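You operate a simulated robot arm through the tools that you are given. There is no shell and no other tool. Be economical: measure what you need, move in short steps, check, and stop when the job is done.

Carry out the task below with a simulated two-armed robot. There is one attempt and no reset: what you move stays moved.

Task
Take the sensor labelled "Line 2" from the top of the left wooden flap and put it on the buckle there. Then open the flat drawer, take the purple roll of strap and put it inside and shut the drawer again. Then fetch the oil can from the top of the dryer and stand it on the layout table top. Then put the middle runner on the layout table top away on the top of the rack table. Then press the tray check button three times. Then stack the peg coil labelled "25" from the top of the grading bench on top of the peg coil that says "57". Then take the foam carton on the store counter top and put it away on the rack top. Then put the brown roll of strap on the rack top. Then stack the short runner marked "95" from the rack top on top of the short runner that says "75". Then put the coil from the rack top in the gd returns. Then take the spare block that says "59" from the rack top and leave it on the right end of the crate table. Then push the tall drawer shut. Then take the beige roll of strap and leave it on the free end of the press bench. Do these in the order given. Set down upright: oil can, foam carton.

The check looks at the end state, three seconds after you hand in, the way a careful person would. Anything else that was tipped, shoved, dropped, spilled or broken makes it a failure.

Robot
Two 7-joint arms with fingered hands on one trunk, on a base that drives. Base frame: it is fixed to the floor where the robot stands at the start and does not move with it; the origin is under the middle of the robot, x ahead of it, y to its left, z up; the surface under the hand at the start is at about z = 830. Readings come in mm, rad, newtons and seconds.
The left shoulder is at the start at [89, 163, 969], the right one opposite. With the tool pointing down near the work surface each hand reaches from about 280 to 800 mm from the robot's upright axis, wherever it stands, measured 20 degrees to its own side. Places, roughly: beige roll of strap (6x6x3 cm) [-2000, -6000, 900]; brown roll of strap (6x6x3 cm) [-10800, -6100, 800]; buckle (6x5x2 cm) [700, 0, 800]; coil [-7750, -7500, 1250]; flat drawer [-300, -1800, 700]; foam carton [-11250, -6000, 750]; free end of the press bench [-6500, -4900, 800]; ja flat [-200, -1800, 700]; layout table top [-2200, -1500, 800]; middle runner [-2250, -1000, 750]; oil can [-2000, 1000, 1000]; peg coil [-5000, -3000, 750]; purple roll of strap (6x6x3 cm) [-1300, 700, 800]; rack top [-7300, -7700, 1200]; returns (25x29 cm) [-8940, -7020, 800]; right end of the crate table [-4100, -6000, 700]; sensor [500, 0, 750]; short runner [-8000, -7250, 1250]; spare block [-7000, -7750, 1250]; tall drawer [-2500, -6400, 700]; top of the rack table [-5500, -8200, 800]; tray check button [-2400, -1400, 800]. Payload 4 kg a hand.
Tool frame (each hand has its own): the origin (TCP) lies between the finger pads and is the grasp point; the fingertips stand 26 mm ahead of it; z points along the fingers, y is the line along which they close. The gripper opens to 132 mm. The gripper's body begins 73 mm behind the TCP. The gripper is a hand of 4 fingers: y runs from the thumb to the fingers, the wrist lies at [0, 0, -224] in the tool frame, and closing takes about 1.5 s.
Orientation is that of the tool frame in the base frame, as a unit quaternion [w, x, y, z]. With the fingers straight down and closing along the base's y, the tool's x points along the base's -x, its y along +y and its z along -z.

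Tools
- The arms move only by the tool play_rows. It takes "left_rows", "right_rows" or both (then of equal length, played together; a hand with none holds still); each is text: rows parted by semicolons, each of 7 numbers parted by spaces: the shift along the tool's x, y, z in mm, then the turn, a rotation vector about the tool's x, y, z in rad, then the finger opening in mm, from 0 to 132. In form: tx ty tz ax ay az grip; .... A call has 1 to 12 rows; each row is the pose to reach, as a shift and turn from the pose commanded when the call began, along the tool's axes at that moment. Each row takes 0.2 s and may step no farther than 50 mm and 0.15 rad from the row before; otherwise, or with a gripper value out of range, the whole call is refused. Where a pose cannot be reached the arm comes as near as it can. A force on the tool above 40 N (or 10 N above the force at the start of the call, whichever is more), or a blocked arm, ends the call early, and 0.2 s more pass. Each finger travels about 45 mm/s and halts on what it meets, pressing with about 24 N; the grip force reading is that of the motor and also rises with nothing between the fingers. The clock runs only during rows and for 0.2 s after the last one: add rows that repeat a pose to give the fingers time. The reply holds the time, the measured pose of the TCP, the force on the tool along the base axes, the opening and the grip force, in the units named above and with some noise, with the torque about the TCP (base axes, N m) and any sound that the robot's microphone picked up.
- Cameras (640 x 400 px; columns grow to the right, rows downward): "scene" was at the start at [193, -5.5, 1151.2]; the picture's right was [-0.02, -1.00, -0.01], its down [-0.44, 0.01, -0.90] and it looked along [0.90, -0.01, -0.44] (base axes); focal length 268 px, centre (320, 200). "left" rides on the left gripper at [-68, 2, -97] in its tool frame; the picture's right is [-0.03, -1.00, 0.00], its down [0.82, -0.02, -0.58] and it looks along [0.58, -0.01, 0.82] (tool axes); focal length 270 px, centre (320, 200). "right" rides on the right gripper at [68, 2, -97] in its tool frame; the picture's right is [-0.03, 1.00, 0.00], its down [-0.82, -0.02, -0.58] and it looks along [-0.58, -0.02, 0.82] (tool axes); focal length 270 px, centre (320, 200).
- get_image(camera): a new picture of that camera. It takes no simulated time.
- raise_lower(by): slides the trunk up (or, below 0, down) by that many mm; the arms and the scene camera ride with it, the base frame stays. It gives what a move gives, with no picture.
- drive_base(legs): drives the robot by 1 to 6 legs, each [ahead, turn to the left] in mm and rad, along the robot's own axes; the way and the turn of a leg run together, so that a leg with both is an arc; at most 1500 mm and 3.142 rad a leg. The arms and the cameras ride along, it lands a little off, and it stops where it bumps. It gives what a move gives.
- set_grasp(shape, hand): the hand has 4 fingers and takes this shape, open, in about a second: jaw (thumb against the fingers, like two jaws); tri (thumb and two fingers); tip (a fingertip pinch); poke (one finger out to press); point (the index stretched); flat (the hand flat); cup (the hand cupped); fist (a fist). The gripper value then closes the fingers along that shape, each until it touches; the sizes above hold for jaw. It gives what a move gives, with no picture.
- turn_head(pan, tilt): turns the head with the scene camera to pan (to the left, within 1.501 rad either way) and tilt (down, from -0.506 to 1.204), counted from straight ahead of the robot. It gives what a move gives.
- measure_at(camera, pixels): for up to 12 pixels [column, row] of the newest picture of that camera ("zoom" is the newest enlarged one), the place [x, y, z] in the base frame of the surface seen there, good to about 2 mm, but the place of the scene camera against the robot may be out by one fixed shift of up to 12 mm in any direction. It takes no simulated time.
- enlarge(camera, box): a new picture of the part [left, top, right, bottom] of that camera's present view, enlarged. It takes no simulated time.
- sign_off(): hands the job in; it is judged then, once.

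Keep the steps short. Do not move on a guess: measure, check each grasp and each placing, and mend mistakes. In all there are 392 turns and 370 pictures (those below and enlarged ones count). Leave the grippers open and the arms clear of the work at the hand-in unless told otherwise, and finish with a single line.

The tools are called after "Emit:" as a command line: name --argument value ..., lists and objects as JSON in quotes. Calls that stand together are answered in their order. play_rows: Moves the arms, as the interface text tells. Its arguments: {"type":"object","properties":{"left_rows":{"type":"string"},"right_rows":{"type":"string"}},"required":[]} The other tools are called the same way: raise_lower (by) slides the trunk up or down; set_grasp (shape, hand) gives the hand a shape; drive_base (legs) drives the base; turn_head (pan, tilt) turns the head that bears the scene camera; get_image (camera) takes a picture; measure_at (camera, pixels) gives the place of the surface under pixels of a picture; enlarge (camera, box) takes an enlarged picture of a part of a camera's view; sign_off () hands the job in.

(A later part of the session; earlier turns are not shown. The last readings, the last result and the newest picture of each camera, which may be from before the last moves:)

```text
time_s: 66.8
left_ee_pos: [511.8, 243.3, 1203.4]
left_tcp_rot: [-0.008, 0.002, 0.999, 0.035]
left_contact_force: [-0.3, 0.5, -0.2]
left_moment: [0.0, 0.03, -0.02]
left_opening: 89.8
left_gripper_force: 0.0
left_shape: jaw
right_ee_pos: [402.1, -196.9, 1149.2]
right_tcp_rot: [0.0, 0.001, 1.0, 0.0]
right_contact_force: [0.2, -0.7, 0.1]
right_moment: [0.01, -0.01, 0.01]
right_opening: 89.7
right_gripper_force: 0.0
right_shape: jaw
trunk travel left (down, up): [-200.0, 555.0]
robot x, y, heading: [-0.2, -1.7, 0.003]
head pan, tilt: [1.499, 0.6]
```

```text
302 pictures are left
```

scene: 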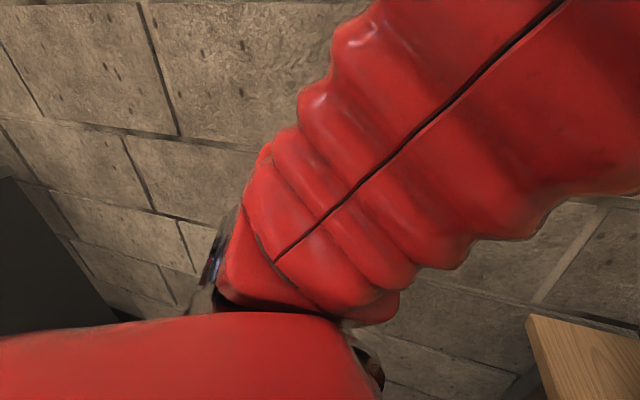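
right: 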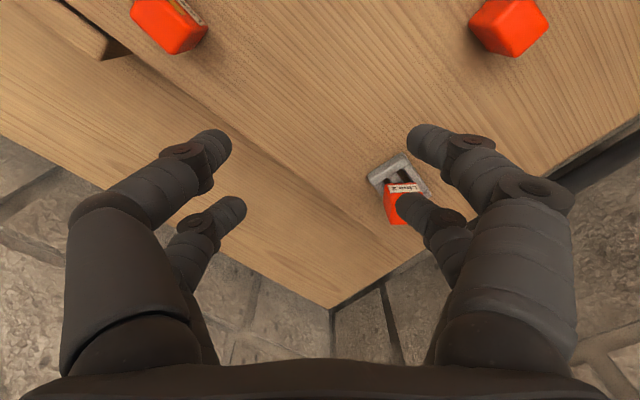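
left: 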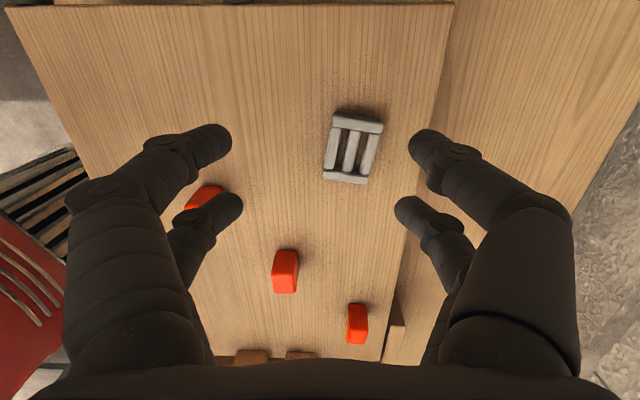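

The left arm is in an awkward elbow posture. I'll measure wall and dark box clearances.

Emit:
measure_at --camera "scene" --pixels '[[100, 80], [200, 100], [20, 220], [80, 300], [540, 260]]'

Emit:
play_rows --left_rows "20 0 30 0 0 0 90; 40 -10 60 0 0 0 90; 60 -20 90 0 0 0 90; 80 -30 120 0 0 0 90; 100 -40 130 0 0 0 90; 110 -45 130 0 0 0 90"

```text
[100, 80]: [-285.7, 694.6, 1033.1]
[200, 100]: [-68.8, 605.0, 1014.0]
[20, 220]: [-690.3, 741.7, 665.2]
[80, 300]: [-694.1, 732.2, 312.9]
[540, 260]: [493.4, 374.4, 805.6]
```

```text
time_s: 68.2
left_ee_pos: [534.6, 278.7, 1109.9]
left_tcp_rot: [-0.007, 0.003, 0.999, 0.036]
left_contact_force: [-2.9, -11.2, 6.0]
left_moment: [0.61, -0.15, -0.09]
left_opening: 88.5
left_gripper_force: 0.0
left_shape: jaw
left hand out of reach, approached as far as the arm can: row 1, 2, 3, 4, 5, 6
right_ee_pos: [400.7, -198.8, 1149.3]
right_tcp_rot: [0.0, 0.001, 1.0, 0.0]
right_contact_force: [-0.1, -0.7, -0.3]
right_moment: [0.0, 0.0, 0.05]
right_opening: 89.9
right_gripper_force: 0.1
right_shape: jaw
trunk travel left (down, up): [-200.0, 555.0]
robot x, y, heading: [-2.4, 2.5, -0.002]
head pan, tilt: [1.499, 0.6]
```

The left hand touches the slanting left wall. I'll bring it forward and inward first, away from the wall.

Emit:
play_rows --left_rows "-45 -20 -10 0 0 0 90; -90 -40 -20 0 0 0 90; -135 -60 -30 0 0 0 90; -180 -80 -40 0 0 0 90; -225 -100 -50 0 0 0 90; -270 -120 -60 0 0 0 90; -310 -130 -68 0 0 0 90; -310 -130 -68 0 0 0 90"

Emit:
turn_head --pan 0 --tilt 0.3

Emit:
get_image --camera "scene"

```text
refused: row 1 steps farther than a row can; nothing moved
```

```text
time_s: 69.8
left_ee_pos: [533.7, 280.1, 1110.6]
left_tcp_rot: [-0.006, 0.002, 0.999, 0.036]
left_contact_force: [-2.4, -12.9, 5.1]
left_moment: [0.69, -0.22, -0.1]
left_opening: 88.1
left_gripper_force: 0.0
left_shape: jaw
right_ee_pos: [401.1, -199.3, 1149.6]
right_tcp_rot: [0.0, 0.001, 1.0, -0.001]
right_contact_force: [-0.3, 0.3, -0.3]
right_moment: [-0.03, 0.0, 0.0]
right_opening: 90.0
right_gripper_force: 0.0
right_shape: jaw
trunk travel left (down, up): [-200.0, 555.0]
robot x, y, heading: [-4.1, 0.4, -0.004]
head pan, tilt: [0.0, 0.3]
```

```text
301 pictures are left
```

scene: 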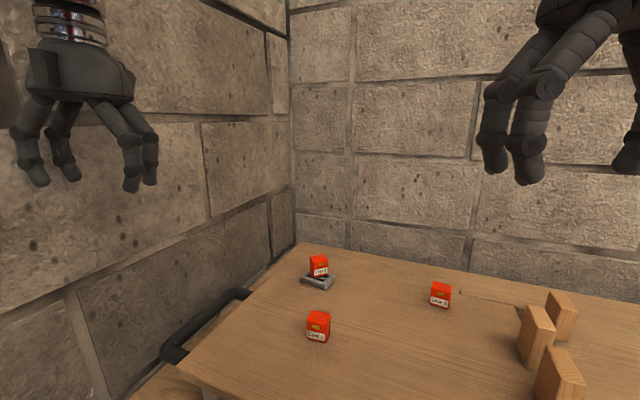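

Emit:
play_rows --left_rows "-35 -14 -8 0 0 0 90; -69 -29 -15 0 0 0 90; -103 -43 -23 0 0 0 90; -138 -58 -30 0 0 0 90; -172 -72 -38 0 0 0 90; -207 -87 -45 0 0 0 90; -241 -101 -53 0 0 0 90; -276 -116 -60 0 0 0 90; -310 -130 -68 0 0 0 90; -310 -130 -68 0 0 0 90"

Emit:
get_image --camera "scene"

```text
time_s: 70.7
left_ee_pos: [634.1, 245.3, 1127.1]
left_tcp_rot: [-0.017, -0.024, 0.999, 0.046]
left_contact_force: [-10.8, -25.3, -8.7]
left_moment: [0.4, -0.19, 0.06]
left_opening: 81.3
left_gripper_force: 0.1
left_shape: jaw
left hand out of reach, approached as far as the arm can: row 4
right_ee_pos: [399.4, -200.2, 1150.0]
right_tcp_rot: [-0.001, -0.001, 1.0, 0.0]
right_contact_force: [-0.5, 0.1, 0.3]
right_moment: [-0.04, 0.0, 0.0]
right_opening: 89.7
right_gripper_force: 0.1
right_shape: jaw
trunk travel left (down, up): [-200.0, 555.0]
robot x, y, heading: [6.3, -1.9, -0.002]
head pan, tilt: [0.0, 0.3]
stopped in row 4 (left hand): the force on the tool passed its limit at 59 N (the readings are from after the stop); the commanded pose is now the measured one
```

```text
300 pictures are left
```

scene: 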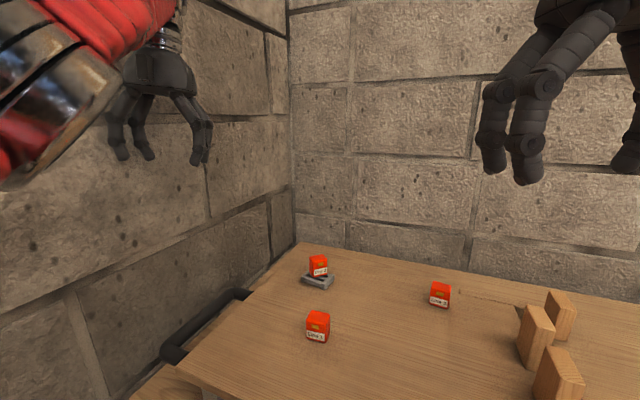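

Now it's against the wall further ahead. I'll move it straight away from the wall (−y), with commanded pose reset to measured.

Emit:
play_rows --left_rows "0 -30 0 0 0 0 80; 0 -60 0 0 0 0 80; 0 -90 0 0 0 0 80; 0 -120 0 0 0 0 80; 0 -150 0 0 0 0 80; 0 -150 0 0 0 0 80"

Emit:
get_image --camera "scene"

```text
time_s: 72.0
left_ee_pos: [628.3, 117.3, 1115.3]
left_tcp_rot: [-0.016, -0.028, 0.998, 0.046]
left_contact_force: [0.6, -0.5, 0.0]
left_moment: [-0.01, -0.01, 0.01]
left_opening: 80.4
left_gripper_force: 0.1
left_shape: jaw
left hand out of reach, approached as far as the arm can: row 4, 5, 6
right_ee_pos: [401.5, -197.1, 1150.0]
right_tcp_rot: [-0.002, -0.001, 1.0, -0.001]
right_contact_force: [0.6, -0.3, -0.3]
right_moment: [-0.02, -0.02, 0.02]
right_opening: 89.7
right_gripper_force: 0.0
right_shape: jaw
trunk travel left (down, up): [-200.0, 555.0]
robot x, y, heading: [2.7, -1.1, 0.002]
head pan, tilt: [0.0, 0.3]
```

```text
299 pictures are left
```

scene: 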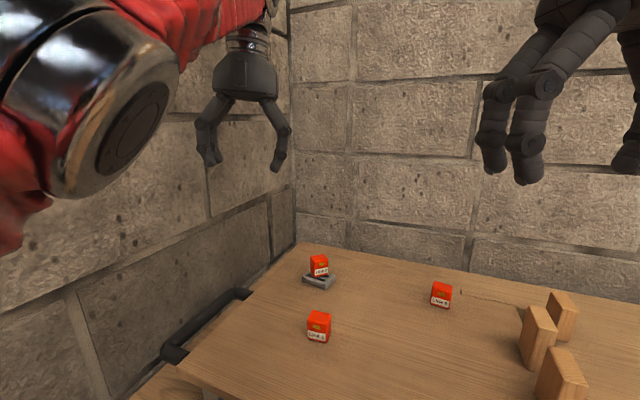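

The elbow has swung up. I'll go down and inward while turning the wrist +0.6 rad to let the elbow drop back.

Emit:
play_rows --left_rows "10 -15 18 0 0 0.12 80; 20 -30 36 0 0 0.24 80; 30 -45 54 0 0 0.36 80; 42 -60 72 0 0 0.48 80; 55 -70 90 0 0 0.6 80; 70 -80 100 0 0 0.7 80; 70 -80 100 0 0 0.7 80"

Emit:
get_image --camera "scene"

```text
time_s: 73.7
left_ee_pos: [650.8, 64.7, 1067.6]
left_tcp_rot: [-0.023, 0.308, 0.95, 0.032]
left_contact_force: [0.9, 0.0, -0.1]
left_moment: [0.01, 0.01, 0.01]
left_opening: 80.1
left_gripper_force: 0.0
left_shape: jaw
left hand out of reach, approached as far as the arm can: row 1, 2, 3, 4, 5, 6, 7
right_ee_pos: [401.8, -197.0, 1151.0]
right_tcp_rot: [0.0, 0.0, 1.0, -0.001]
right_contact_force: [0.6, 0.1, 0.2]
right_moment: [0.01, 0.02, 0.0]
right_opening: 89.9
right_gripper_force: 0.0
right_shape: jaw
trunk travel left (down, up): [-200.0, 555.0]
robot x, y, heading: [-0.3, -3.8, 0.006]
head pan, tilt: [0.0, 0.3]
```

```text
298 pictures are left
```

scene: 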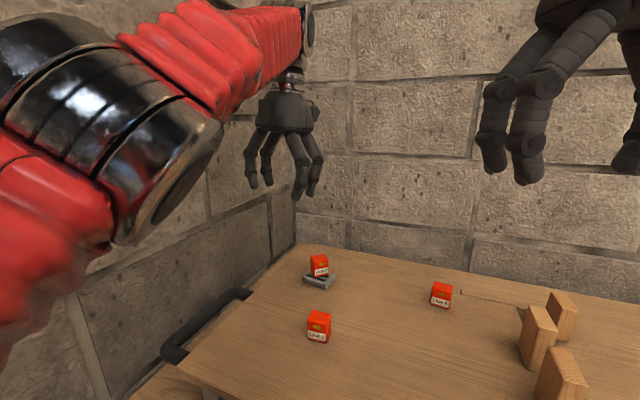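

I'll retrace to the pose where the arm worked well before, near (575,−122,920).

Emit:
play_rows --left_rows "-18 -20 16 0 0 0 80; -36 -40 32 0 0 0 80; -54 -60 48 0 0 0 80; -72 -80 64 0 0 0 80; -90 -100 80 0 0 0 80; -107 -119 95 0 0 0 80; -107 -119 95 0 0 0 80; -107 -119 95 0 0 0 80"

Emit:
get_image --camera "scene"

```text
time_s: 75.5
left_ee_pos: [678.1, 22.9, 967.3]
left_tcp_rot: [-0.031, 0.299, 0.953, 0.029]
left_contact_force: [-0.1, 0.5, 0.5]
left_moment: [-0.01, -0.03, -0.01]
left_opening: 80.2
left_gripper_force: 0.0
left_shape: jaw
left hand out of reach, approached as far as the arm can: row 2, 3, 4, 5, 6, 7, 8
right_ee_pos: [401.0, -196.4, 1151.3]
right_tcp_rot: [0.0, 0.0, 1.0, -0.001]
right_contact_force: [-0.6, 1.2, 0.9]
right_moment: [-0.04, -0.03, 0.01]
right_opening: 89.9
right_gripper_force: 0.0
right_shape: jaw
trunk travel left (down, up): [-200.0, 555.0]
robot x, y, heading: [2.9, 0.7, -0.005]
head pan, tilt: [0.0, 0.3]
```

```text
297 pictures are left
```

scene: 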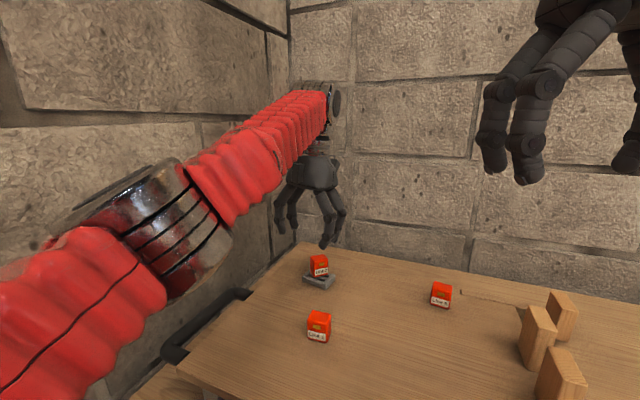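

The arm seems caught near a joint limit. I'll tilt the fingers forward while bringing the commanded pose back close, which should let the elbow bend.

Emit:
play_rows --left_rows "11 22 -20 0 -0.12 0 80; 22 44 -40 0 -0.24 0 80; 33 66 -60 0 -0.36 0 80; 44 88 -80 0 -0.48 0 80; 55 110 -100 0 -0.6 0 80; 66 132 -120 0 -0.72 0 80; 78 155 -120 0 -0.84 0 80; 78 155 -120 0 -0.84 0 80; 78 155 -120 0 -0.84 0 80"

Emit:
get_image --camera "scene"

```text
time_s: 77.5
left_ee_pos: [802.0, 161.1, 1154.2]
left_tcp_rot: [0.357, 0.306, 0.877, -0.095]
left_contact_force: [-1.1, -5.4, 0.4]
left_moment: [0.14, -0.02, 0.06]
left_opening: 79.2
left_gripper_force: 0.0
left_shape: jaw
left hand out of reach, approached as far as the arm can: row 1, 2, 3, 4, 5, 6, 7, 8, 9
right_ee_pos: [401.0, -197.9, 1150.1]
right_tcp_rot: [0.0, -0.001, 1.0, -0.001]
right_contact_force: [0.2, 0.1, 0.3]
right_moment: [0.02, -0.04, -0.03]
right_opening: 89.8
right_gripper_force: 0.0
right_shape: jaw
trunk travel left (down, up): [-200.0, 555.0]
robot x, y, heading: [-0.7, 0.0, 0.003]
head pan, tilt: [0.0, 0.3]
```

```text
296 pictures are left
```

scene: 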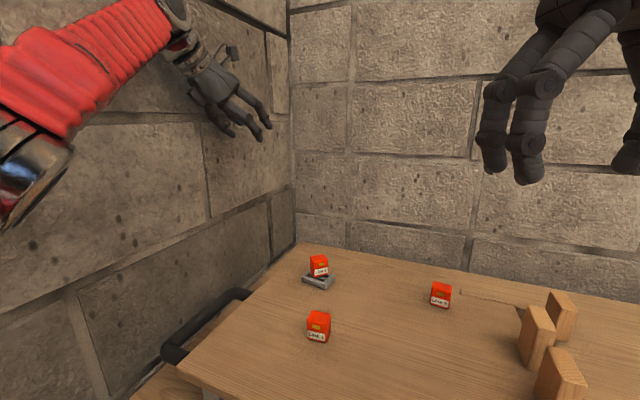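

The arm has gone straight and can't fold on a radial pull. I'll command an upward and rightward sideways move so the elbow bends.

Emit:
play_rows --left_rows "-26 -16 -22 0 0 0 80; -52 -33 -45 0 0 0 80; -78 -50 -67 0 0 0 80; -104 -66 -90 0 0 0 80; -130 -83 -112 0 0 0 80; -156 -99 -135 0 0 0 80; -156 -99 -135 0 0 0 80; -156 -99 -135 0 0 0 80"

Emit:
get_image --camera "scene"

```text
time_s: 79.2
left_ee_pos: [699.5, 91.4, 1284.7]
left_tcp_rot: [0.358, 0.304, 0.878, -0.095]
left_contact_force: [0.0, 0.7, -0.1]
left_moment: [-0.01, 0.0, -0.02]
left_opening: 80.2
left_gripper_force: 0.1
left_shape: jaw
left hand out of reach, approached as far as the arm can: row 1, 2, 3, 4, 5, 6, 7, 8
right_ee_pos: [401.4, -197.0, 1150.7]
right_tcp_rot: [0.0, 0.0, 1.0, -0.001]
right_contact_force: [0.3, 0.2, -0.5]
right_moment: [-0.02, 0.0, 0.0]
right_opening: 89.8
right_gripper_force: 0.1
right_shape: jaw
trunk travel left (down, up): [-200.0, 555.0]
robot x, y, heading: [-0.8, -0.9, -0.007]
head pan, tilt: [0.0, 0.3]
```

```text
295 pictures are left
```

scene: 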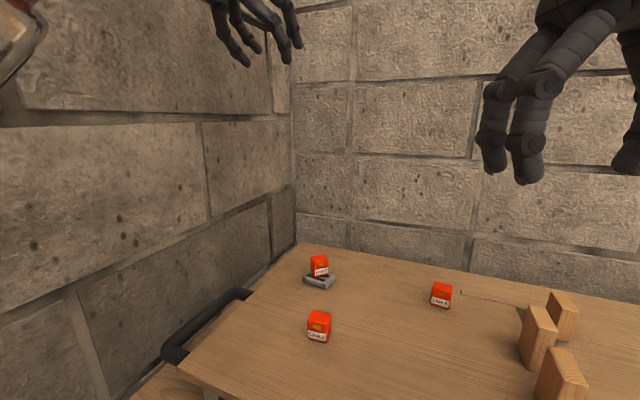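

I'll back the base away to get room for the arms: the views to both sides show free floor behind.

Emit:
drive_base --legs '[[-450, 0]]'

Emit:
turn_head --pan 1.5 --tilt 0.3

Emit:
get_image --camera "scene"

Emit:
turn_head --pan -1.5 --tilt 0.3

Emit:
get_image --camera "scene"

```text
time_s: 82.0
left_ee_pos: [242.5, 82.7, 1285.6]
left_tcp_rot: [0.358, 0.31, 0.875, -0.097]
left_contact_force: [-0.8, -0.9, -0.5]
left_moment: [0.0, -0.02, 0.07]
left_opening: 79.9
left_gripper_force: 0.0
left_shape: jaw
right_ee_pos: [-57.6, -199.1, 1151.0]
right_tcp_rot: [0.0, 0.007, 1.0, -0.002]
right_contact_force: [-0.8, 0.7, 0.1]
right_moment: [-0.03, -0.04, -0.02]
right_opening: 89.5
right_gripper_force: 0.0
right_shape: jaw
trunk travel left (down, up): [-200.0, 555.0]
robot x, y, heading: [-456.6, 2.0, -0.019]
head pan, tilt: [0.0, 0.3]
```

```text
time_s: 83.6
left_ee_pos: [243.8, 82.7, 1284.9]
left_tcp_rot: [0.358, 0.31, 0.875, -0.098]
left_contact_force: [0.1, -0.4, -0.2]
left_moment: [-0.02, 0.03, 0.03]
left_opening: 79.8
left_gripper_force: 0.0
left_shape: jaw
right_ee_pos: [-58.4, -200.4, 1150.9]
right_tcp_rot: [-0.001, 0.007, 1.0, -0.001]
right_contact_force: [0.1, 0.5, 0.2]
right_moment: [0.01, -0.02, -0.02]
right_opening: 89.8
right_gripper_force: 0.0
right_shape: jaw
trunk travel left (down, up): [-200.0, 555.0]
robot x, y, heading: [-456.6, 4.9, -0.019]
head pan, tilt: [1.499, 0.3]
```

```text
294 pictures are left
```

scene: 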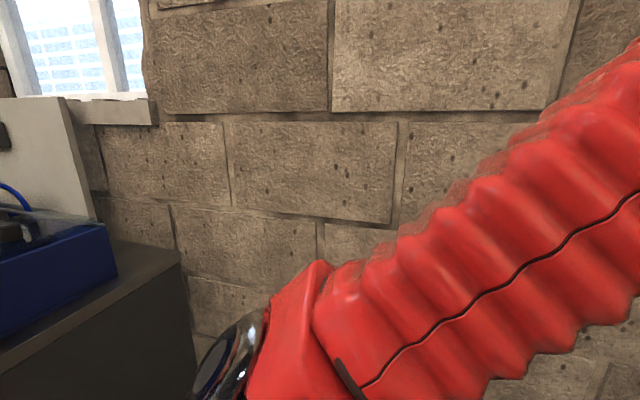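

```text
time_s: 86.2
left_ee_pos: [243.1, 82.9, 1284.9]
left_tcp_rot: [0.357, 0.311, 0.875, -0.097]
left_contact_force: [-0.2, 0.2, 0.2]
left_moment: [0.02, -0.01, 0.01]
left_opening: 80.3
left_gripper_force: 0.0
left_shape: jaw
right_ee_pos: [-58.8, -198.6, 1151.0]
right_tcp_rot: [0.0, 0.007, 1.0, 0.0]
right_contact_force: [0.0, -0.4, 0.5]
right_moment: [0.03, -0.03, 0.0]
right_opening: 89.9
right_gripper_force: 0.1
right_shape: jaw
trunk travel left (down, up): [-200.0, 555.0]
robot x, y, heading: [-452.3, 1.1, -0.019]
head pan, tilt: [-1.499, 0.3]
```

```text
293 pictures are left
```

scene: 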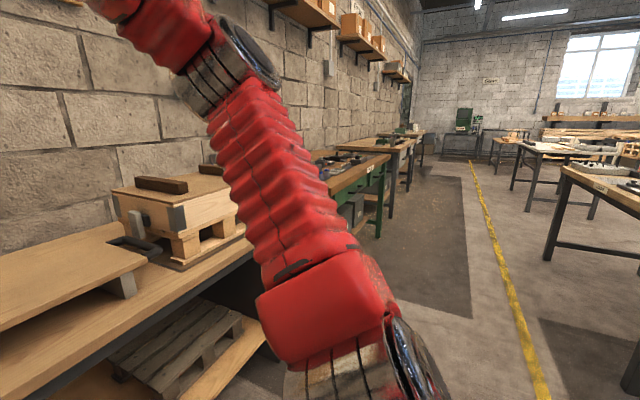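

The arm went straight with its commanded pose far inside. I'll bring the command back to the measured pose, then fold it in with small sideways-and-back steps.

Emit:
play_rows --left_rows "-8 40 -1 0 0 0 80; -15 79 -2 0 0 0 80; -23 119 -3 0 0 0 80; -30 158 -4 0 0 0 80; -38 198 -5 0 0 0 80; -45 179 -27 0 0 0 80; -53 160 -49 0 0 0 80; -60 141 -71 0 0 0 80; -68 122 -93 0 0 0 80; -75 103 -115 0 0 0 80; -83 84 -137 0 0 0 80; -83 84 -137 0 0 0 80"

Emit:
turn_head --pan 0.6 --tilt 0.0

Emit:
get_image --camera "scene"

```text
time_s: 88.8
left_ee_pos: [184.6, 165.3, 1340.8]
left_tcp_rot: [0.357, 0.311, 0.876, -0.096]
left_contact_force: [0.1, -0.5, 0.7]
left_moment: [0.04, 0.01, 0.03]
left_opening: 80.1
left_gripper_force: 0.0
left_shape: jaw
left hand out of reach, approached as far as the arm can: row 1, 2, 3, 4, 5, 6, 7, 8, 9, 10, 11, 12
right_ee_pos: [-57.8, -200.6, 1150.6]
right_tcp_rot: [0.0, 0.007, 1.0, 0.0]
right_contact_force: [-0.1, 0.0, 0.2]
right_moment: [0.03, 0.01, 0.02]
right_opening: 89.9
right_gripper_force: 0.0
right_shape: jaw
trunk travel left (down, up): [-200.0, 555.0]
robot x, y, heading: [-455.7, 1.2, -0.011]
head pan, tilt: [-1.499, 0.3]
```

```text
time_s: 90.8
left_ee_pos: [185.0, 167.1, 1343.3]
left_tcp_rot: [0.357, 0.311, 0.875, -0.097]
left_contact_force: [-0.1, -0.3, -0.2]
left_moment: [0.01, -0.05, 0.0]
left_opening: 80.1
left_gripper_force: 0.1
left_shape: jaw
right_ee_pos: [-58.6, -199.3, 1150.1]
right_tcp_rot: [0.001, 0.007, 1.0, -0.001]
right_contact_force: [0.2, 0.4, 0.1]
right_moment: [0.02, -0.03, -0.01]
right_opening: 89.8
right_gripper_force: 0.0
right_shape: jaw
trunk travel left (down, up): [-200.0, 555.0]
robot x, y, heading: [-456.3, 1.1, -0.015]
head pan, tilt: [0.6, 0.0]
```

```text
292 pictures are left
```

scene: 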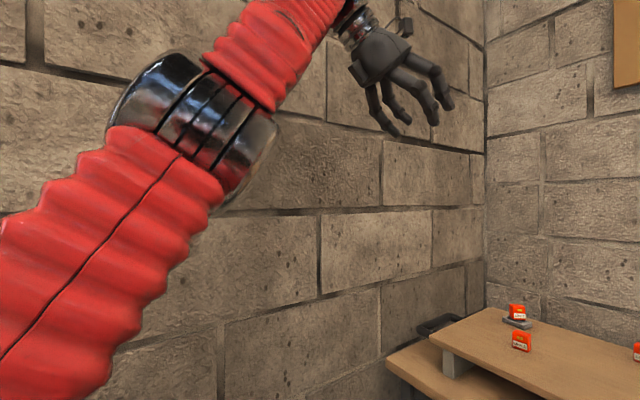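

The arm is still straight, pointing up and forward. I'll swing it further up and back over the shoulder; that may let the elbow fold, and is at least a slim parked pose.

Emit:
play_rows --left_rows "20 -15 -30 0 0 0 80; 40 -30 -60 0 0 0 80; 60 -45 -90 0 0 0 80; 80 -60 -120 0 0 0 80; 100 -76 -150 0 0 0 80; 120 -91 -180 0 0 0 80; 141 -106 -210 0 0 0 80; 163 -122 -243 0 0 0 80; 163 -122 -243 0 0 0 80; 163 -122 -243 0 0 0 80"

Emit:
get_image --camera "scene"

```text
time_s: 93.0
left_ee_pos: [68.5, 235.8, 1408.3]
left_tcp_rot: [0.357, 0.31, 0.876, -0.097]
left_contact_force: [1.0, -0.1, 0.2]
left_moment: [-0.01, -0.01, -0.01]
left_opening: 80.2
left_gripper_force: 0.0
left_shape: jaw
left hand out of reach, approached as far as the arm can: row 1, 2, 3, 4, 5, 6, 7, 8, 9, 10
right_ee_pos: [-57.7, -199.8, 1151.6]
right_tcp_rot: [0.0, 0.006, 1.0, -0.001]
right_contact_force: [0.6, -0.2, -0.3]
right_moment: [-0.02, -0.01, 0.02]
right_opening: 89.7
right_gripper_force: 0.1
right_shape: jaw
trunk travel left (down, up): [-200.0, 555.0]
robot x, y, heading: [-458.3, 1.1, -0.019]
head pan, tilt: [0.6, 0.0]
```

```text
291 pictures are left
```

scene: 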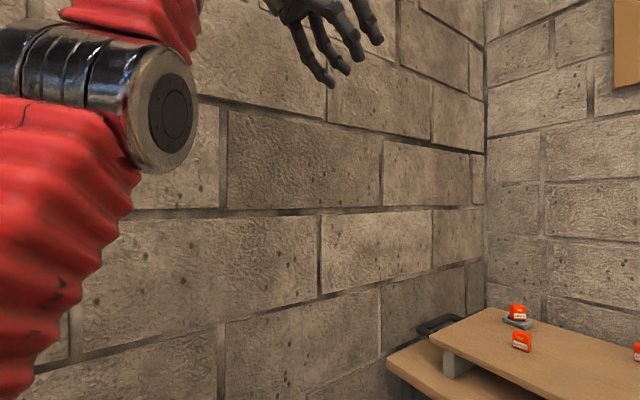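

It did move along. I'll hold the same command for several rows to see whether it keeps approaching.

Emit:
play_rows --left_rows "0 0 0 0 0 0 80; 0 0 0 0 0 0 80; 0 0 0 0 0 0 80; 0 0 0 0 0 0 80; 0 0 0 0 0 0 80; 0 0 0 0 0 0 80; 0 0 0 0 0 0 80; 0 0 0 0 0 0 80"

```text
time_s: 94.8
left_ee_pos: [68.5, 237.2, 1409.1]
left_tcp_rot: [0.357, 0.311, 0.876, -0.096]
left_contact_force: [0.2, -0.4, -1.1]
left_moment: [0.0, -0.02, -0.01]
left_opening: 79.9
left_gripper_force: 0.1
left_shape: jaw
right_ee_pos: [-58.6, -199.4, 1151.7]
right_tcp_rot: [0.0, 0.007, 1.0, -0.001]
right_contact_force: [-0.4, 0.3, 0.4]
right_moment: [0.04, 0.0, 0.0]
right_opening: 89.7
right_gripper_force: 0.0
right_shape: jaw
trunk travel left (down, up): [-200.0, 555.0]
robot x, y, heading: [-456.1, 3.9, -0.015]
head pan, tilt: [0.6, 0.0]
```

No "out of reach" now, so the command follows the reached pose. I'll pull the hand straight toward the shoulder in small steps.

Emit:
play_rows --left_rows "14 -10 9 0 0 0 80; 29 -21 18 0 0 0 80; 43 -31 28 0 0 0 80; 57 -41 37 0 0 0 80; 72 -51 46 0 0 0 80; 86 -62 55 0 0 0 80; 100 -72 64 0 0 0 80; 114 -82 74 0 0 0 80; 129 -93 83 0 0 0 80; 143 -103 92 0 0 0 80"

Emit:
get_image --camera "scene"

```text
time_s: 97.0
left_ee_pos: [69.1, 236.0, 1409.7]
left_tcp_rot: [0.358, 0.311, 0.875, -0.097]
left_contact_force: [-0.6, 0.2, 0.1]
left_moment: [0.0, 0.0, -0.01]
left_opening: 80.2
left_gripper_force: 0.1
left_shape: jaw
left hand out of reach, approached as far as the arm can: row 1, 2, 3, 4, 5, 6, 7, 8, 9, 10
right_ee_pos: [-57.8, -199.9, 1150.3]
right_tcp_rot: [0.0, 0.007, 1.0, -0.001]
right_contact_force: [-0.2, 0.6, 0.4]
right_moment: [0.04, 0.01, 0.0]
right_opening: 89.6
right_gripper_force: 0.0
right_shape: jaw
trunk travel left (down, up): [-200.0, 555.0]
robot x, y, heading: [-457.8, 4.0, -0.015]
head pan, tilt: [0.6, 0.0]
```

```text
290 pictures are left
```

scene: 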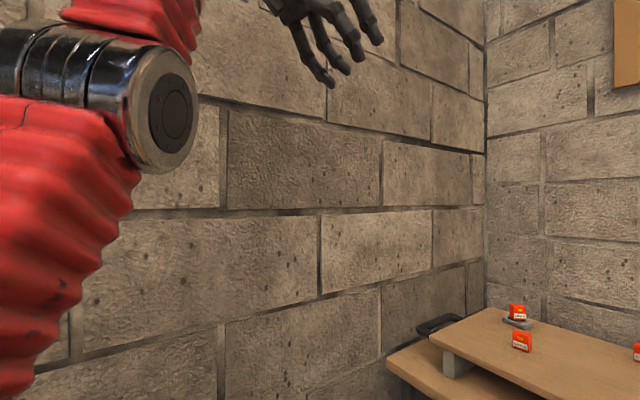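

A pure radial pull gives nothing, so the elbow is exactly straight. I'll try small steps exactly in the elbow's folding direction (back, right, up).

Emit:
play_rows --left_rows "-3 -11 -8 0 0 0 80; -5 -22 -16 0 0 0 80; -8 -34 -24 0 0 0 80; -11 -45 -32 0 0 0 80; -13 -56 -40 0 0 0 80; -16 -67 -48 0 0 0 80; -19 -78 -56 0 0 0 80; -22 -90 -64 0 0 0 80; -24 -101 -72 0 0 0 80; -27 -112 -80 0 0 0 80"

Emit:
get_image --camera "scene"

```text
time_s: 99.2
left_ee_pos: [65.9, 166.1, 1415.6]
left_tcp_rot: [0.357, 0.311, 0.876, -0.096]
left_contact_force: [-0.3, -0.1, -0.7]
left_moment: [0.03, 0.0, 0.04]
left_opening: 79.9
left_gripper_force: 0.0
left_shape: jaw
left hand out of reach, approached as far as the arm can: row 1, 2, 3, 4, 5, 6, 7, 8, 9, 10
right_ee_pos: [-59.0, -201.6, 1151.2]
right_tcp_rot: [0.001, 0.008, 1.0, 0.0]
right_contact_force: [0.5, -0.7, 0.2]
right_moment: [0.01, 0.01, -0.04]
right_opening: 89.8
right_gripper_force: 0.1
right_shape: jaw
trunk travel left (down, up): [-200.0, 555.0]
robot x, y, heading: [-456.9, 0.8, -0.015]
head pan, tilt: [0.6, 0.0]
```

```text
289 pictures are left
```

scene: 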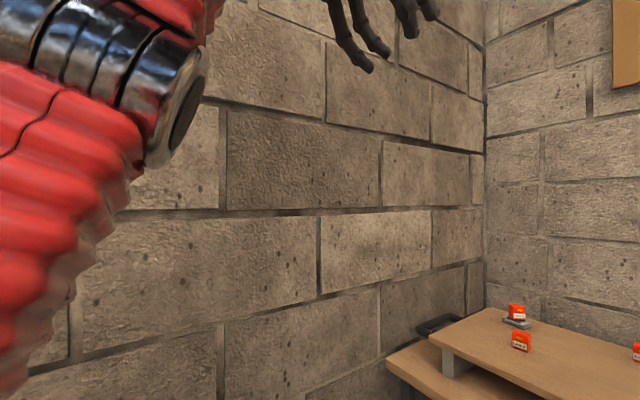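

The unresolved wrist tilt suggests a wrist joint limit, so I'll turn the hand to align with the forearm, keeping the wrist where it is, then pull in.

Emit:
play_rows --left_rows "-28 15 -2 -0.066 -0.124 0 80; -55 29 -9 -0.132 -0.247 0 80; -81 43 -20 -0.197 -0.371 0 80; -105 56 -34 -0.263 -0.494 0 80; -127 68 -53 -0.329 -0.618 0 80; -147 78 -75 -0.395 -0.742 0 80; -164 87 -99 -0.461 -0.865 0 80; -178 95 -126 -0.526 -0.989 0 80; -188 100 -155 -0.592 -1.113 0 80; -195 104 -186 -0.658 -1.236 0 80; -171 91 -173 -0.658 -1.236 0 80; -148 79 -160 -0.658 -1.236 0 80"

Emit:
get_image --camera "scene"

```text
time_s: 101.8
left_ee_pos: [112.3, 219.7, 1640.8]
left_tcp_rot: [0.865, 0.074, 0.496, 0.016]
left_contact_force: [0.5, 0.4, 0.0]
left_moment: [0.0, -0.01, 0.02]
left_opening: 80.0
left_gripper_force: 0.0
left_shape: jaw
left hand out of reach, approached as far as the arm can: row 3, 4, 5, 6, 7, 8, 9, 10
right_ee_pos: [-56.8, -200.0, 1150.1]
right_tcp_rot: [-0.001, 0.008, 1.0, -0.001]
right_contact_force: [0.2, 0.2, 0.1]
right_moment: [0.01, 0.01, 0.01]
right_opening: 89.5
right_gripper_force: 0.0
right_shape: jaw
trunk travel left (down, up): [-200.0, 555.0]
robot x, y, heading: [-454.8, 3.8, -0.019]
head pan, tilt: [0.6, 0.0]
```

```text
288 pictures are left
```

scene: 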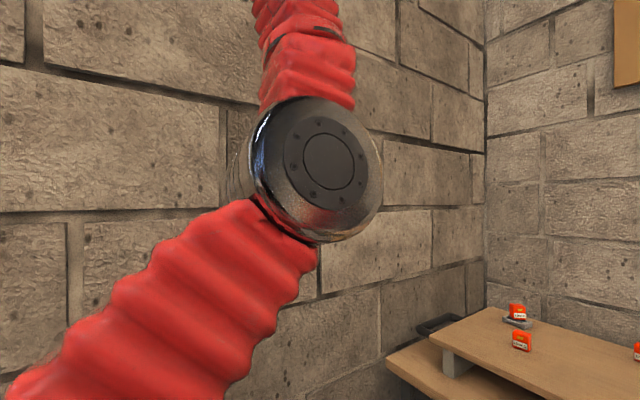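

The elbow bends again (last rows reachable). I'll now fold the arm in and turn the fingers down step by step.

Emit:
play_rows --left_rows "27 -7 -29 0 0.148 -0.013 80; 54 -14 -59 0 0.296 -0.026 80; 81 -20 -88 0 0.444 -0.038 80; 107 -27 -118 0 0.592 -0.051 80; 134 -34 -147 0 0.74 -0.063 80; 161 -41 -177 0 0.888 -0.076 80; 188 -48 -206 0 1.036 -0.089 80; 215 -55 -236 0 1.184 -0.102 80; 242 -61 -265 0 1.332 -0.114 80; 269 -68 -295 0 1.48 -0.127 80; 296 -75 -324 0 1.628 -0.14 80; 322 -82 -354 0 1.776 -0.152 80"

Emit:
get_image --camera "scene"

```text
time_s: 104.4
left_ee_pos: [71.0, 287.2, 1252.4]
left_tcp_rot: [0.158, 0.002, 0.987, 0.008]
left_contact_force: [0.4, -0.2, -0.8]
left_moment: [-0.03, 0.05, -0.02]
left_opening: 79.8
left_gripper_force: 0.0
left_shape: jaw
left hand out of reach, approached as far as the arm can: row 6, 7, 8, 9, 10, 11, 12
right_ee_pos: [-55.6, -197.6, 1149.3]
right_tcp_rot: [-0.001, 0.007, 1.0, -0.002]
right_contact_force: [0.1, 1.2, -0.5]
right_moment: [0.01, 0.03, -0.02]
right_opening: 89.8
right_gripper_force: 0.1
right_shape: jaw
trunk travel left (down, up): [-200.0, 555.0]
robot x, y, heading: [-455.8, 2.4, -0.014]
head pan, tilt: [0.6, 0.0]
```

```text
287 pictures are left
```

scene: 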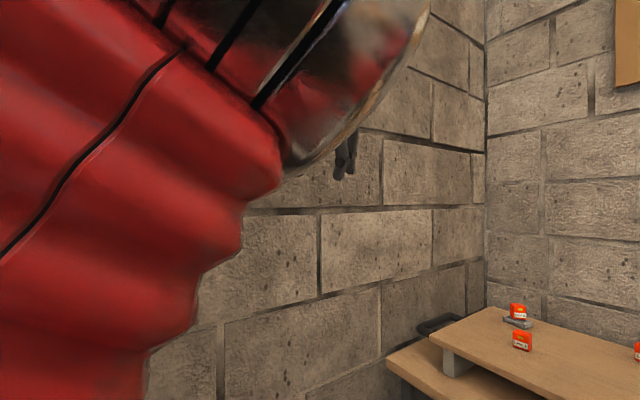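

The elbow came inward. I'll go back up with fingers forward and out to the left so the elbow swings outward.

Emit:
play_rows --left_rows "0 10 -32 0 -0.15 0 80; 0 22 -65 0 -0.3 0 80; -1 36 -97 0 -0.45 0 80; -2 52 -130 0 -0.6 0 80; -3 68 -162 0 -0.75 0 80; -3 84 -195 0 -0.9 0 80; -4 100 -227 0 -1.05 0 80; -4 114 -259 0 -1.2 0 80; -4 144 -259 0 -1.3 0 80; -4 174 -259 0 -1.4 0 80; -4 204 -259 0 -1.5 0 80; -4 234 -259 0 -1.5 0 80"

Emit:
get_image --camera "scene"

```text
time_s: 107.0
left_ee_pos: [-13.4, 512.6, 1510.2]
left_tcp_rot: [0.79, 0.008, 0.613, 0.005]
left_contact_force: [0.1, 0.2, 0.7]
left_moment: [0.01, 0.0, 0.01]
left_opening: 80.0
left_gripper_force: 0.0
left_shape: jaw
left hand out of reach, approached as far as the arm can: row 1, 2
right_ee_pos: [-58.6, -200.6, 1150.3]
right_tcp_rot: [0.0, 0.006, 1.0, -0.001]
right_contact_force: [-0.4, -0.1, 0.0]
right_moment: [-0.01, 0.02, 0.03]
right_opening: 89.7
right_gripper_force: 0.0
right_shape: jaw
trunk travel left (down, up): [-200.0, 555.0]
robot x, y, heading: [-454.1, 2.1, -0.019]
head pan, tilt: [0.6, 0.0]
```

```text
286 pictures are left
```

scene: 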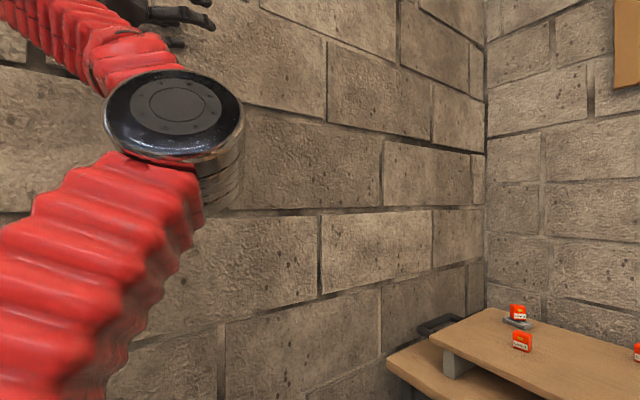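

The elbow bends freely now. I'll bring the hand in close before the chest, fingers forward, so the elbow drops.

Emit:
play_rows --left_rows "21 -29 -9 0 0 0 80; 43 -58 -19 0 0 0 80; 64 -86 -28 0 0 0 80; 86 -115 -37 0 0 0 80; 107 -144 -46 0 0 0 80; 129 -173 -56 0 0 0 80; 150 -202 -65 0 0 0 80; 172 -230 -74 0 0 0 80; 193 -259 -83 0 0 0 80; 215 -288 -93 0 0 0 80; 236 -317 -102 0 0 0 80; 236 -317 -102 0 0 0 80"

Emit:
get_image --camera "scene"

```text
time_s: 109.6
left_ee_pos: [-0.5, 275.8, 1276.2]
left_tcp_rot: [0.791, -0.008, 0.612, 0.02]
left_contact_force: [2.4, -1.5, -0.7]
left_moment: [-0.01, -0.17, 0.14]
left_opening: 80.0
left_gripper_force: 0.2
left_shape: jaw
left hand out of reach, approached as far as the arm can: row 6, 7, 8, 9, 10, 11, 12
right_ee_pos: [-57.0, -201.2, 1148.7]
right_tcp_rot: [-0.001, 0.007, 1.0, 0.0]
right_contact_force: [-0.9, -1.0, -0.4]
right_moment: [0.1, -0.03, -0.02]
right_opening: 89.8
right_gripper_force: 0.0
right_shape: jaw
trunk travel left (down, up): [-200.0, 555.0]
robot x, y, heading: [-454.3, 1.5, -0.018]
head pan, tilt: [0.6, 0.0]
```

```text
285 pictures are left
```

scene: 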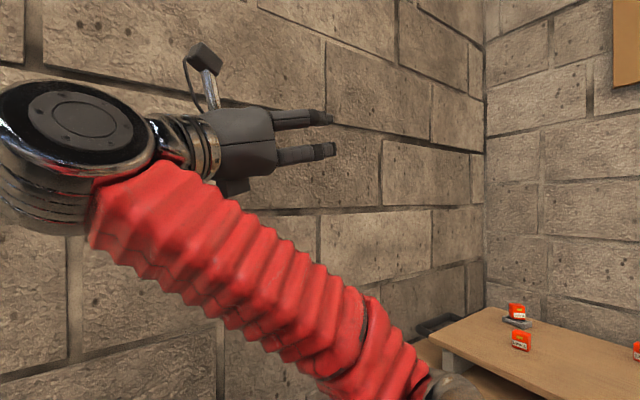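

The wrist roll is likely still at its negative limit, which drove the elbow inward. I'll roll the hand strongly positive to force the elbow back out.

Emit:
play_rows --left_rows "0 5 0 0 0 0.15 80; 0 10 0 0 0 0.3 80; 0 15 0 0 0 0.45 80; 0 20 0 0 0 0.6 80; 0 20 0 0 0 0.75 80; 0 20 0 0 0 0.9 80; 0 20 0 0 0 1.05 80; 0 20 0 0 0 1.2 80; 0 20 0 0 0 1.35 80; 0 20 0 0 0 1.5 80; 0 20 0 0 0 1.65 80; 0 20 0 0 0 1.8 80"

Emit:
get_image --camera "scene"

```text
time_s: 112.2
left_ee_pos: [9.1, 298.4, 1277.7]
left_tcp_rot: [0.484, 0.482, 0.376, 0.626]
left_contact_force: [-0.6, 0.0, -0.3]
left_moment: [0.02, -0.02, -0.01]
left_opening: 79.8
left_gripper_force: 0.1
left_shape: jaw
left hand out of reach, approached as far as the arm can: row 1, 2, 3, 4, 5, 6, 7, 8, 9, 10, 11, 12
right_ee_pos: [-56.8, -199.1, 1150.2]
right_tcp_rot: [0.0, 0.007, 1.0, -0.002]
right_contact_force: [0.1, 0.9, 0.0]
right_moment: [-0.02, -0.01, -0.01]
right_opening: 89.5
right_gripper_force: 0.1
right_shape: jaw
trunk travel left (down, up): [-200.0, 555.0]
robot x, y, heading: [-454.4, 4.4, -0.01]
head pan, tilt: [0.6, 0.0]
```

```text
284 pictures are left
```

scene: 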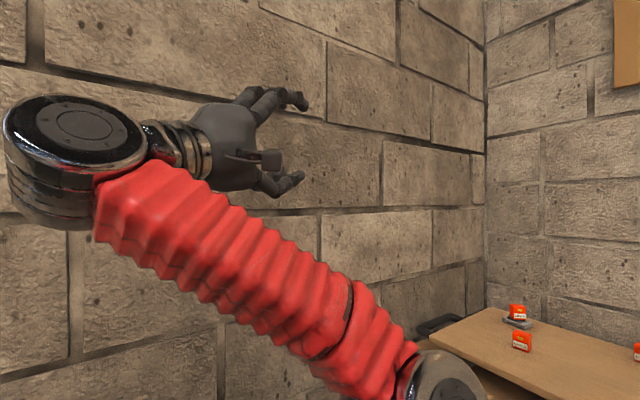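

The forearm is folded back with the elbow low in front, a natural fold. I'll roll back and extend the hand forward and down.

Emit:
play_rows --left_rows "-7 -7 8 0 0 -0.15 80; -14 -15 16 0 0 -0.3 80; -21 -22 24 0 0 -0.45 80; -28 -30 32 0 0 -0.6 80; -35 -37 40 0 0 -0.75 80; -42 -45 48 0 0 -0.9 80; -50 -52 56 0 0 -1.05 80; -57 -60 64 0 0 -1.2 80; -64 -67 72 0 0 -1.35 80; -71 -74 80 0 0 -1.5 80; -78 -82 88 0 0 -1.65 80; -85 -89 96 0 0 -1.77 80"

Emit:
get_image --camera "scene"

```text
time_s: 114.8
left_ee_pos: [126.9, 233.4, 1197.1]
left_tcp_rot: [0.79, 0.017, 0.612, 0.016]
left_contact_force: [0.1, -0.7, -0.4]
left_moment: [0.02, 0.0, -0.05]
left_opening: 80.1
left_gripper_force: 0.1
left_shape: jaw
right_ee_pos: [-57.7, -199.2, 1150.2]
right_tcp_rot: [0.0, 0.007, 1.0, -0.001]
right_contact_force: [0.0, 0.4, -0.2]
right_moment: [-0.02, 0.01, 0.01]
right_opening: 89.6
right_gripper_force: 0.1
right_shape: jaw
trunk travel left (down, up): [-200.0, 555.0]
robot x, y, heading: [-458.5, -0.8, -0.017]
head pan, tilt: [0.6, 0.0]
```

```text
283 pictures are left
```

scene: 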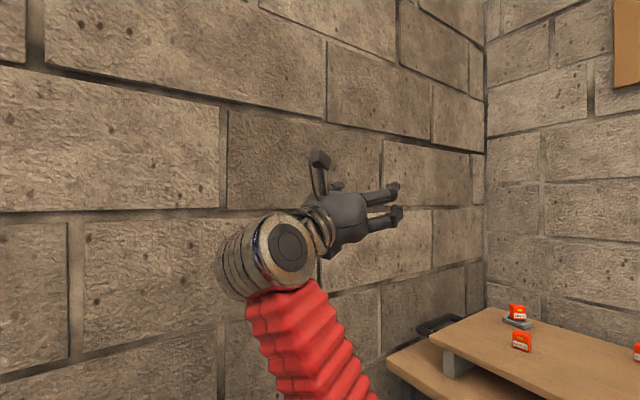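

All rows reached. Now I'll turn the fingers down while drawing the hand in.

Emit:
play_rows --left_rows "8 -3 -14 0 0.15 0 80; 16 -7 -27 0 0.3 0 80; 24 -10 -41 0 0.45 0 80; 32 -14 -54 0 0.6 0 80; 40 -17 -68 0 0.75 0 80; 48 -20 -82 0 0.9 0 80; 57 -24 -95 0 1.05 0 80; 65 -27 -109 0 1.2 0 80; 73 -31 -122 0 1.35 0 80; 81 -34 -136 0 1.5 0 80; 89 -38 -149 0 1.65 0 80; 97 -41 -163 0 1.8 0 80"

Emit:
get_image --camera "scene"

```text
time_s: 117.4
left_ee_pos: [68.3, 390.0, 1109.7]
left_tcp_rot: [0.044, -0.015, 0.999, 0.018]
left_contact_force: [-0.3, -0.6, -0.1]
left_moment: [-0.01, -0.01, 0.02]
left_opening: 79.9
left_gripper_force: 0.1
left_shape: jaw
left hand out of reach, approached as far as the arm can: row 3, 4, 5, 6, 7, 8, 9, 10, 11, 12
right_ee_pos: [-57.0, -200.2, 1150.8]
right_tcp_rot: [-0.001, 0.006, 1.0, -0.001]
right_contact_force: [0.2, -0.2, 0.9]
right_moment: [-0.02, -0.01, 0.0]
right_opening: 89.6
right_gripper_force: 0.0
right_shape: jaw
trunk travel left (down, up): [-200.0, 555.0]
robot x, y, heading: [-456.5, 4.9, -0.014]
head pan, tilt: [0.6, 0.0]
```

```text
282 pictures are left
```

scene: 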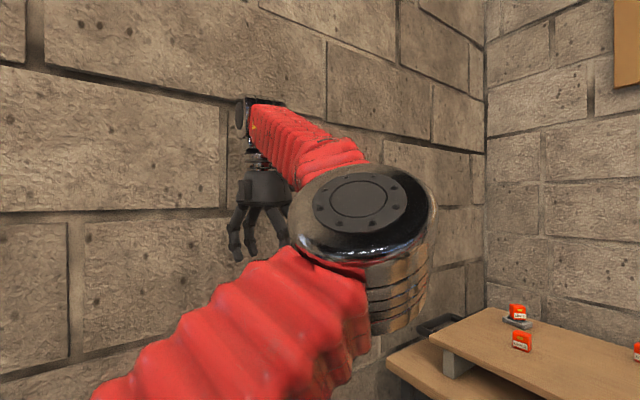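

The elbow is still inward. I'll extend the arm over the free floor and turn the wrist strongly positive, the reverse of what flipped it.

Emit:
play_rows --left_rows "-12 -30 12 0 0 0.1 80; -24 -60 24 0 0 0.2 80; -36 -90 36 0 0 0.3 80; -48 -120 48 0 0 0.4 80; -60 -150 60 0 0 0.5 80; -72 -180 72 0 0 0.64 80; -84 -210 84 0 0 0.78 80; -96 -240 96 0 0 0.92 80; -108 -270 108 0 0 1.06 80; -120 -300 120 0 0 1.2 80; -135 -330 130 0 0 1.34 80; -135 -330 130 0 0 1.48 80"

Emit:
play_rows --left_rows "0 0 0 0 0 0.15 80; 0 0 0 0 0 0.3 80; 0 0 0 0 0 0.45 80; 0 0 0 0 0 0.6 80; 0 0 0 0 0 0.75 80; 0 0 0 0 0 0.9 80; 0 0 0 0 0 0.9 80"

Emit:
get_image --camera "scene"

```text
time_s: 120.2
left_ee_pos: [259.8, 73.3, 1016.6]
left_tcp_rot: [0.035, 0.659, 0.75, 0.047]
left_contact_force: [-0.2, 0.3, 0.5]
left_moment: [-0.01, -0.02, 0.01]
left_opening: 80.1
left_gripper_force: 0.1
left_shape: jaw
left hand out of reach, approached as far as the arm can: row 1, 2, 5, 6, 7, 8, 9, 10, 11, 12
right_ee_pos: [-59.5, -198.9, 1151.8]
right_tcp_rot: [0.0, 0.007, 1.0, -0.002]
right_contact_force: [-0.2, 0.0, -0.4]
right_moment: [-0.02, 0.03, -0.03]
right_opening: 89.8
right_gripper_force: 0.1
right_shape: jaw
trunk travel left (down, up): [-200.0, 555.0]
robot x, y, heading: [-459.1, 2.3, -0.017]
head pan, tilt: [0.6, 0.0]
stopped in row 12 (left hand): the arm was blocked; the commanded pose is now the measured one
```

```text
time_s: 121.8
left_ee_pos: [261.9, 88.9, 1023.0]
left_tcp_rot: [0.019, 0.915, 0.4, 0.056]
left_contact_force: [-0.3, 1.2, 0.0]
left_moment: [0.01, 0.0, -0.03]
left_opening: 79.8
left_gripper_force: 0.0
left_shape: jaw
right_ee_pos: [-60.0, -199.8, 1152.2]
right_tcp_rot: [0.0, 0.008, 1.0, -0.001]
right_contact_force: [-0.4, 0.0, 0.0]
right_moment: [0.01, -0.02, 0.03]
right_opening: 89.6
right_gripper_force: 0.0
right_shape: jaw
trunk travel left (down, up): [-200.0, 555.0]
robot x, y, heading: [-456.1, 2.0, -0.018]
head pan, tilt: [0.6, 0.0]
```

```text
281 pictures are left
```

scene: 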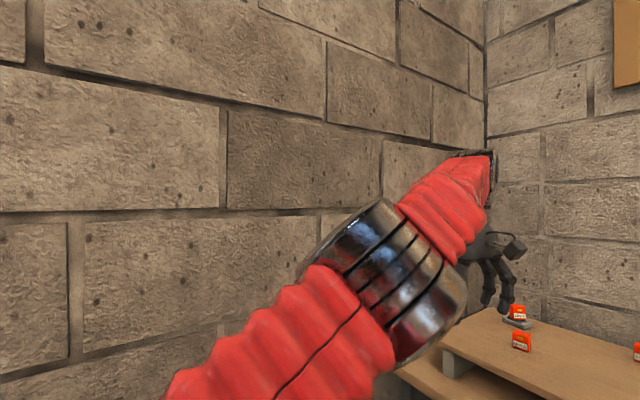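

The second turn was all reachable. I'll keep turning positive.

Emit:
play_rows --left_rows "0 0 0 0 0 0.15 80; 0 0 0 0 0 0.3 80; 0 0 0 0 0 0.45 80; 0 0 0 0 0 0.6 80; 0 0 0 0 0 0.75 80; 0 0 0 0 0 0.9 80; 0 0 0 0 0 1.05 80; 0 0 0 0 0 1.2 80; 0 0 0 0 0 1.35 80; 0 0 0 0 0 1.5 80; 0 0 0 0 0 1.65 80; 0 0 0 0 0 1.8 80"

Emit:
get_image --camera "scene"

```text
time_s: 124.4
left_ee_pos: [261.3, 87.1, 1032.3]
left_tcp_rot: [-0.035, 0.88, -0.47, 0.057]
left_contact_force: [0.3, 0.1, -0.3]
left_moment: [-0.04, 0.01, 0.01]
left_opening: 79.7
left_gripper_force: 0.0
left_shape: jaw
right_ee_pos: [-58.3, -198.7, 1151.8]
right_tcp_rot: [0.0, 0.008, 1.0, 0.0]
right_contact_force: [0.1, -0.9, -0.2]
right_moment: [-0.02, 0.01, 0.01]
right_opening: 89.6
right_gripper_force: 0.2
right_shape: jaw
trunk travel left (down, up): [-200.0, 555.0]
robot x, y, heading: [-453.2, 4.0, -0.021]
head pan, tilt: [0.6, 0.0]
```

```text
280 pictures are left
```

scene: 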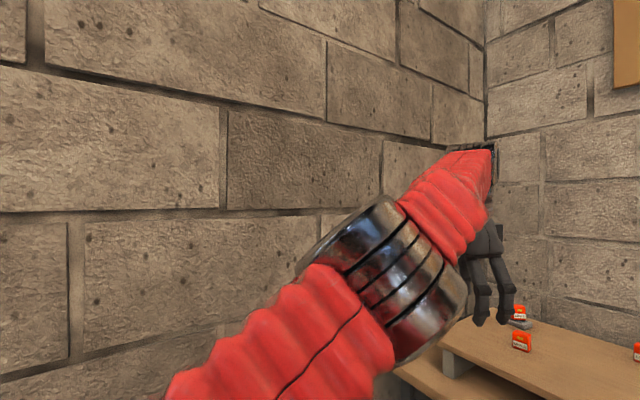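

The wrist roll had a lot of positive room. I'll push past its positive limit so the elbow is forced outward.

Emit:
play_rows --left_rows "0 0 0 0 0 0.15 80; 0 0 0 0 0 0.3 80; 0 0 0 0 0 0.45 80; 0 0 0 0 0 0.6 80; 0 0 0 0 0 0.75 80; 0 0 0 0 0 0.9 80; 0 0 0 0 0 1.05 80; 0 0 0 0 0 1.2 80; 0 0 0 0 0 1.35 80; 0 0 0 0 0 1.5 80; 0 0 0 0 0 1.65 80; 0 0 0 0 0 1.8 80"

Emit:
get_image --camera "scene"

```text
time_s: 127.2
left_ee_pos: [263.4, 41.6, 1025.2]
left_tcp_rot: [0.129, -0.639, 0.759, -0.019]
left_contact_force: [-0.4, 0.1, 0.5]
left_moment: [-0.03, 0.02, 0.02]
left_opening: 80.2
left_gripper_force: 0.0
left_shape: jaw
left hand out of reach, approached as far as the arm can: row 4, 5, 6, 7, 8, 9, 10, 11, 12
right_ee_pos: [-57.8, -200.7, 1151.7]
right_tcp_rot: [0.001, 0.008, 1.0, -0.001]
right_contact_force: [0.4, -0.4, 0.5]
right_moment: [0.0, -0.01, -0.01]
right_opening: 89.7
right_gripper_force: 0.1
right_shape: jaw
trunk travel left (down, up): [-200.0, 555.0]
robot x, y, heading: [-452.0, -0.9, -0.022]
head pan, tilt: [0.6, 0.0]
stopped in row 12 (left hand): the arm was blocked; the commanded pose is now the measured one
```

```text
279 pictures are left
```

scene: 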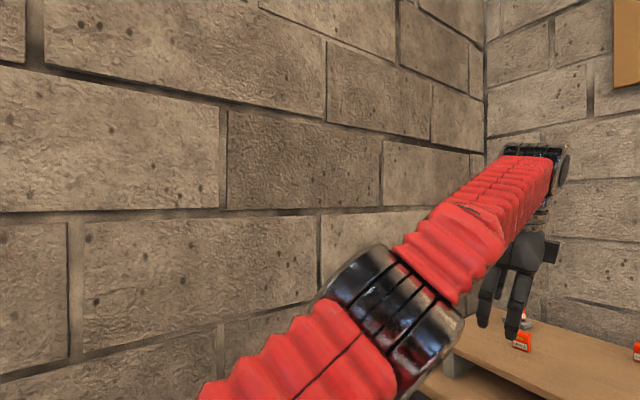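

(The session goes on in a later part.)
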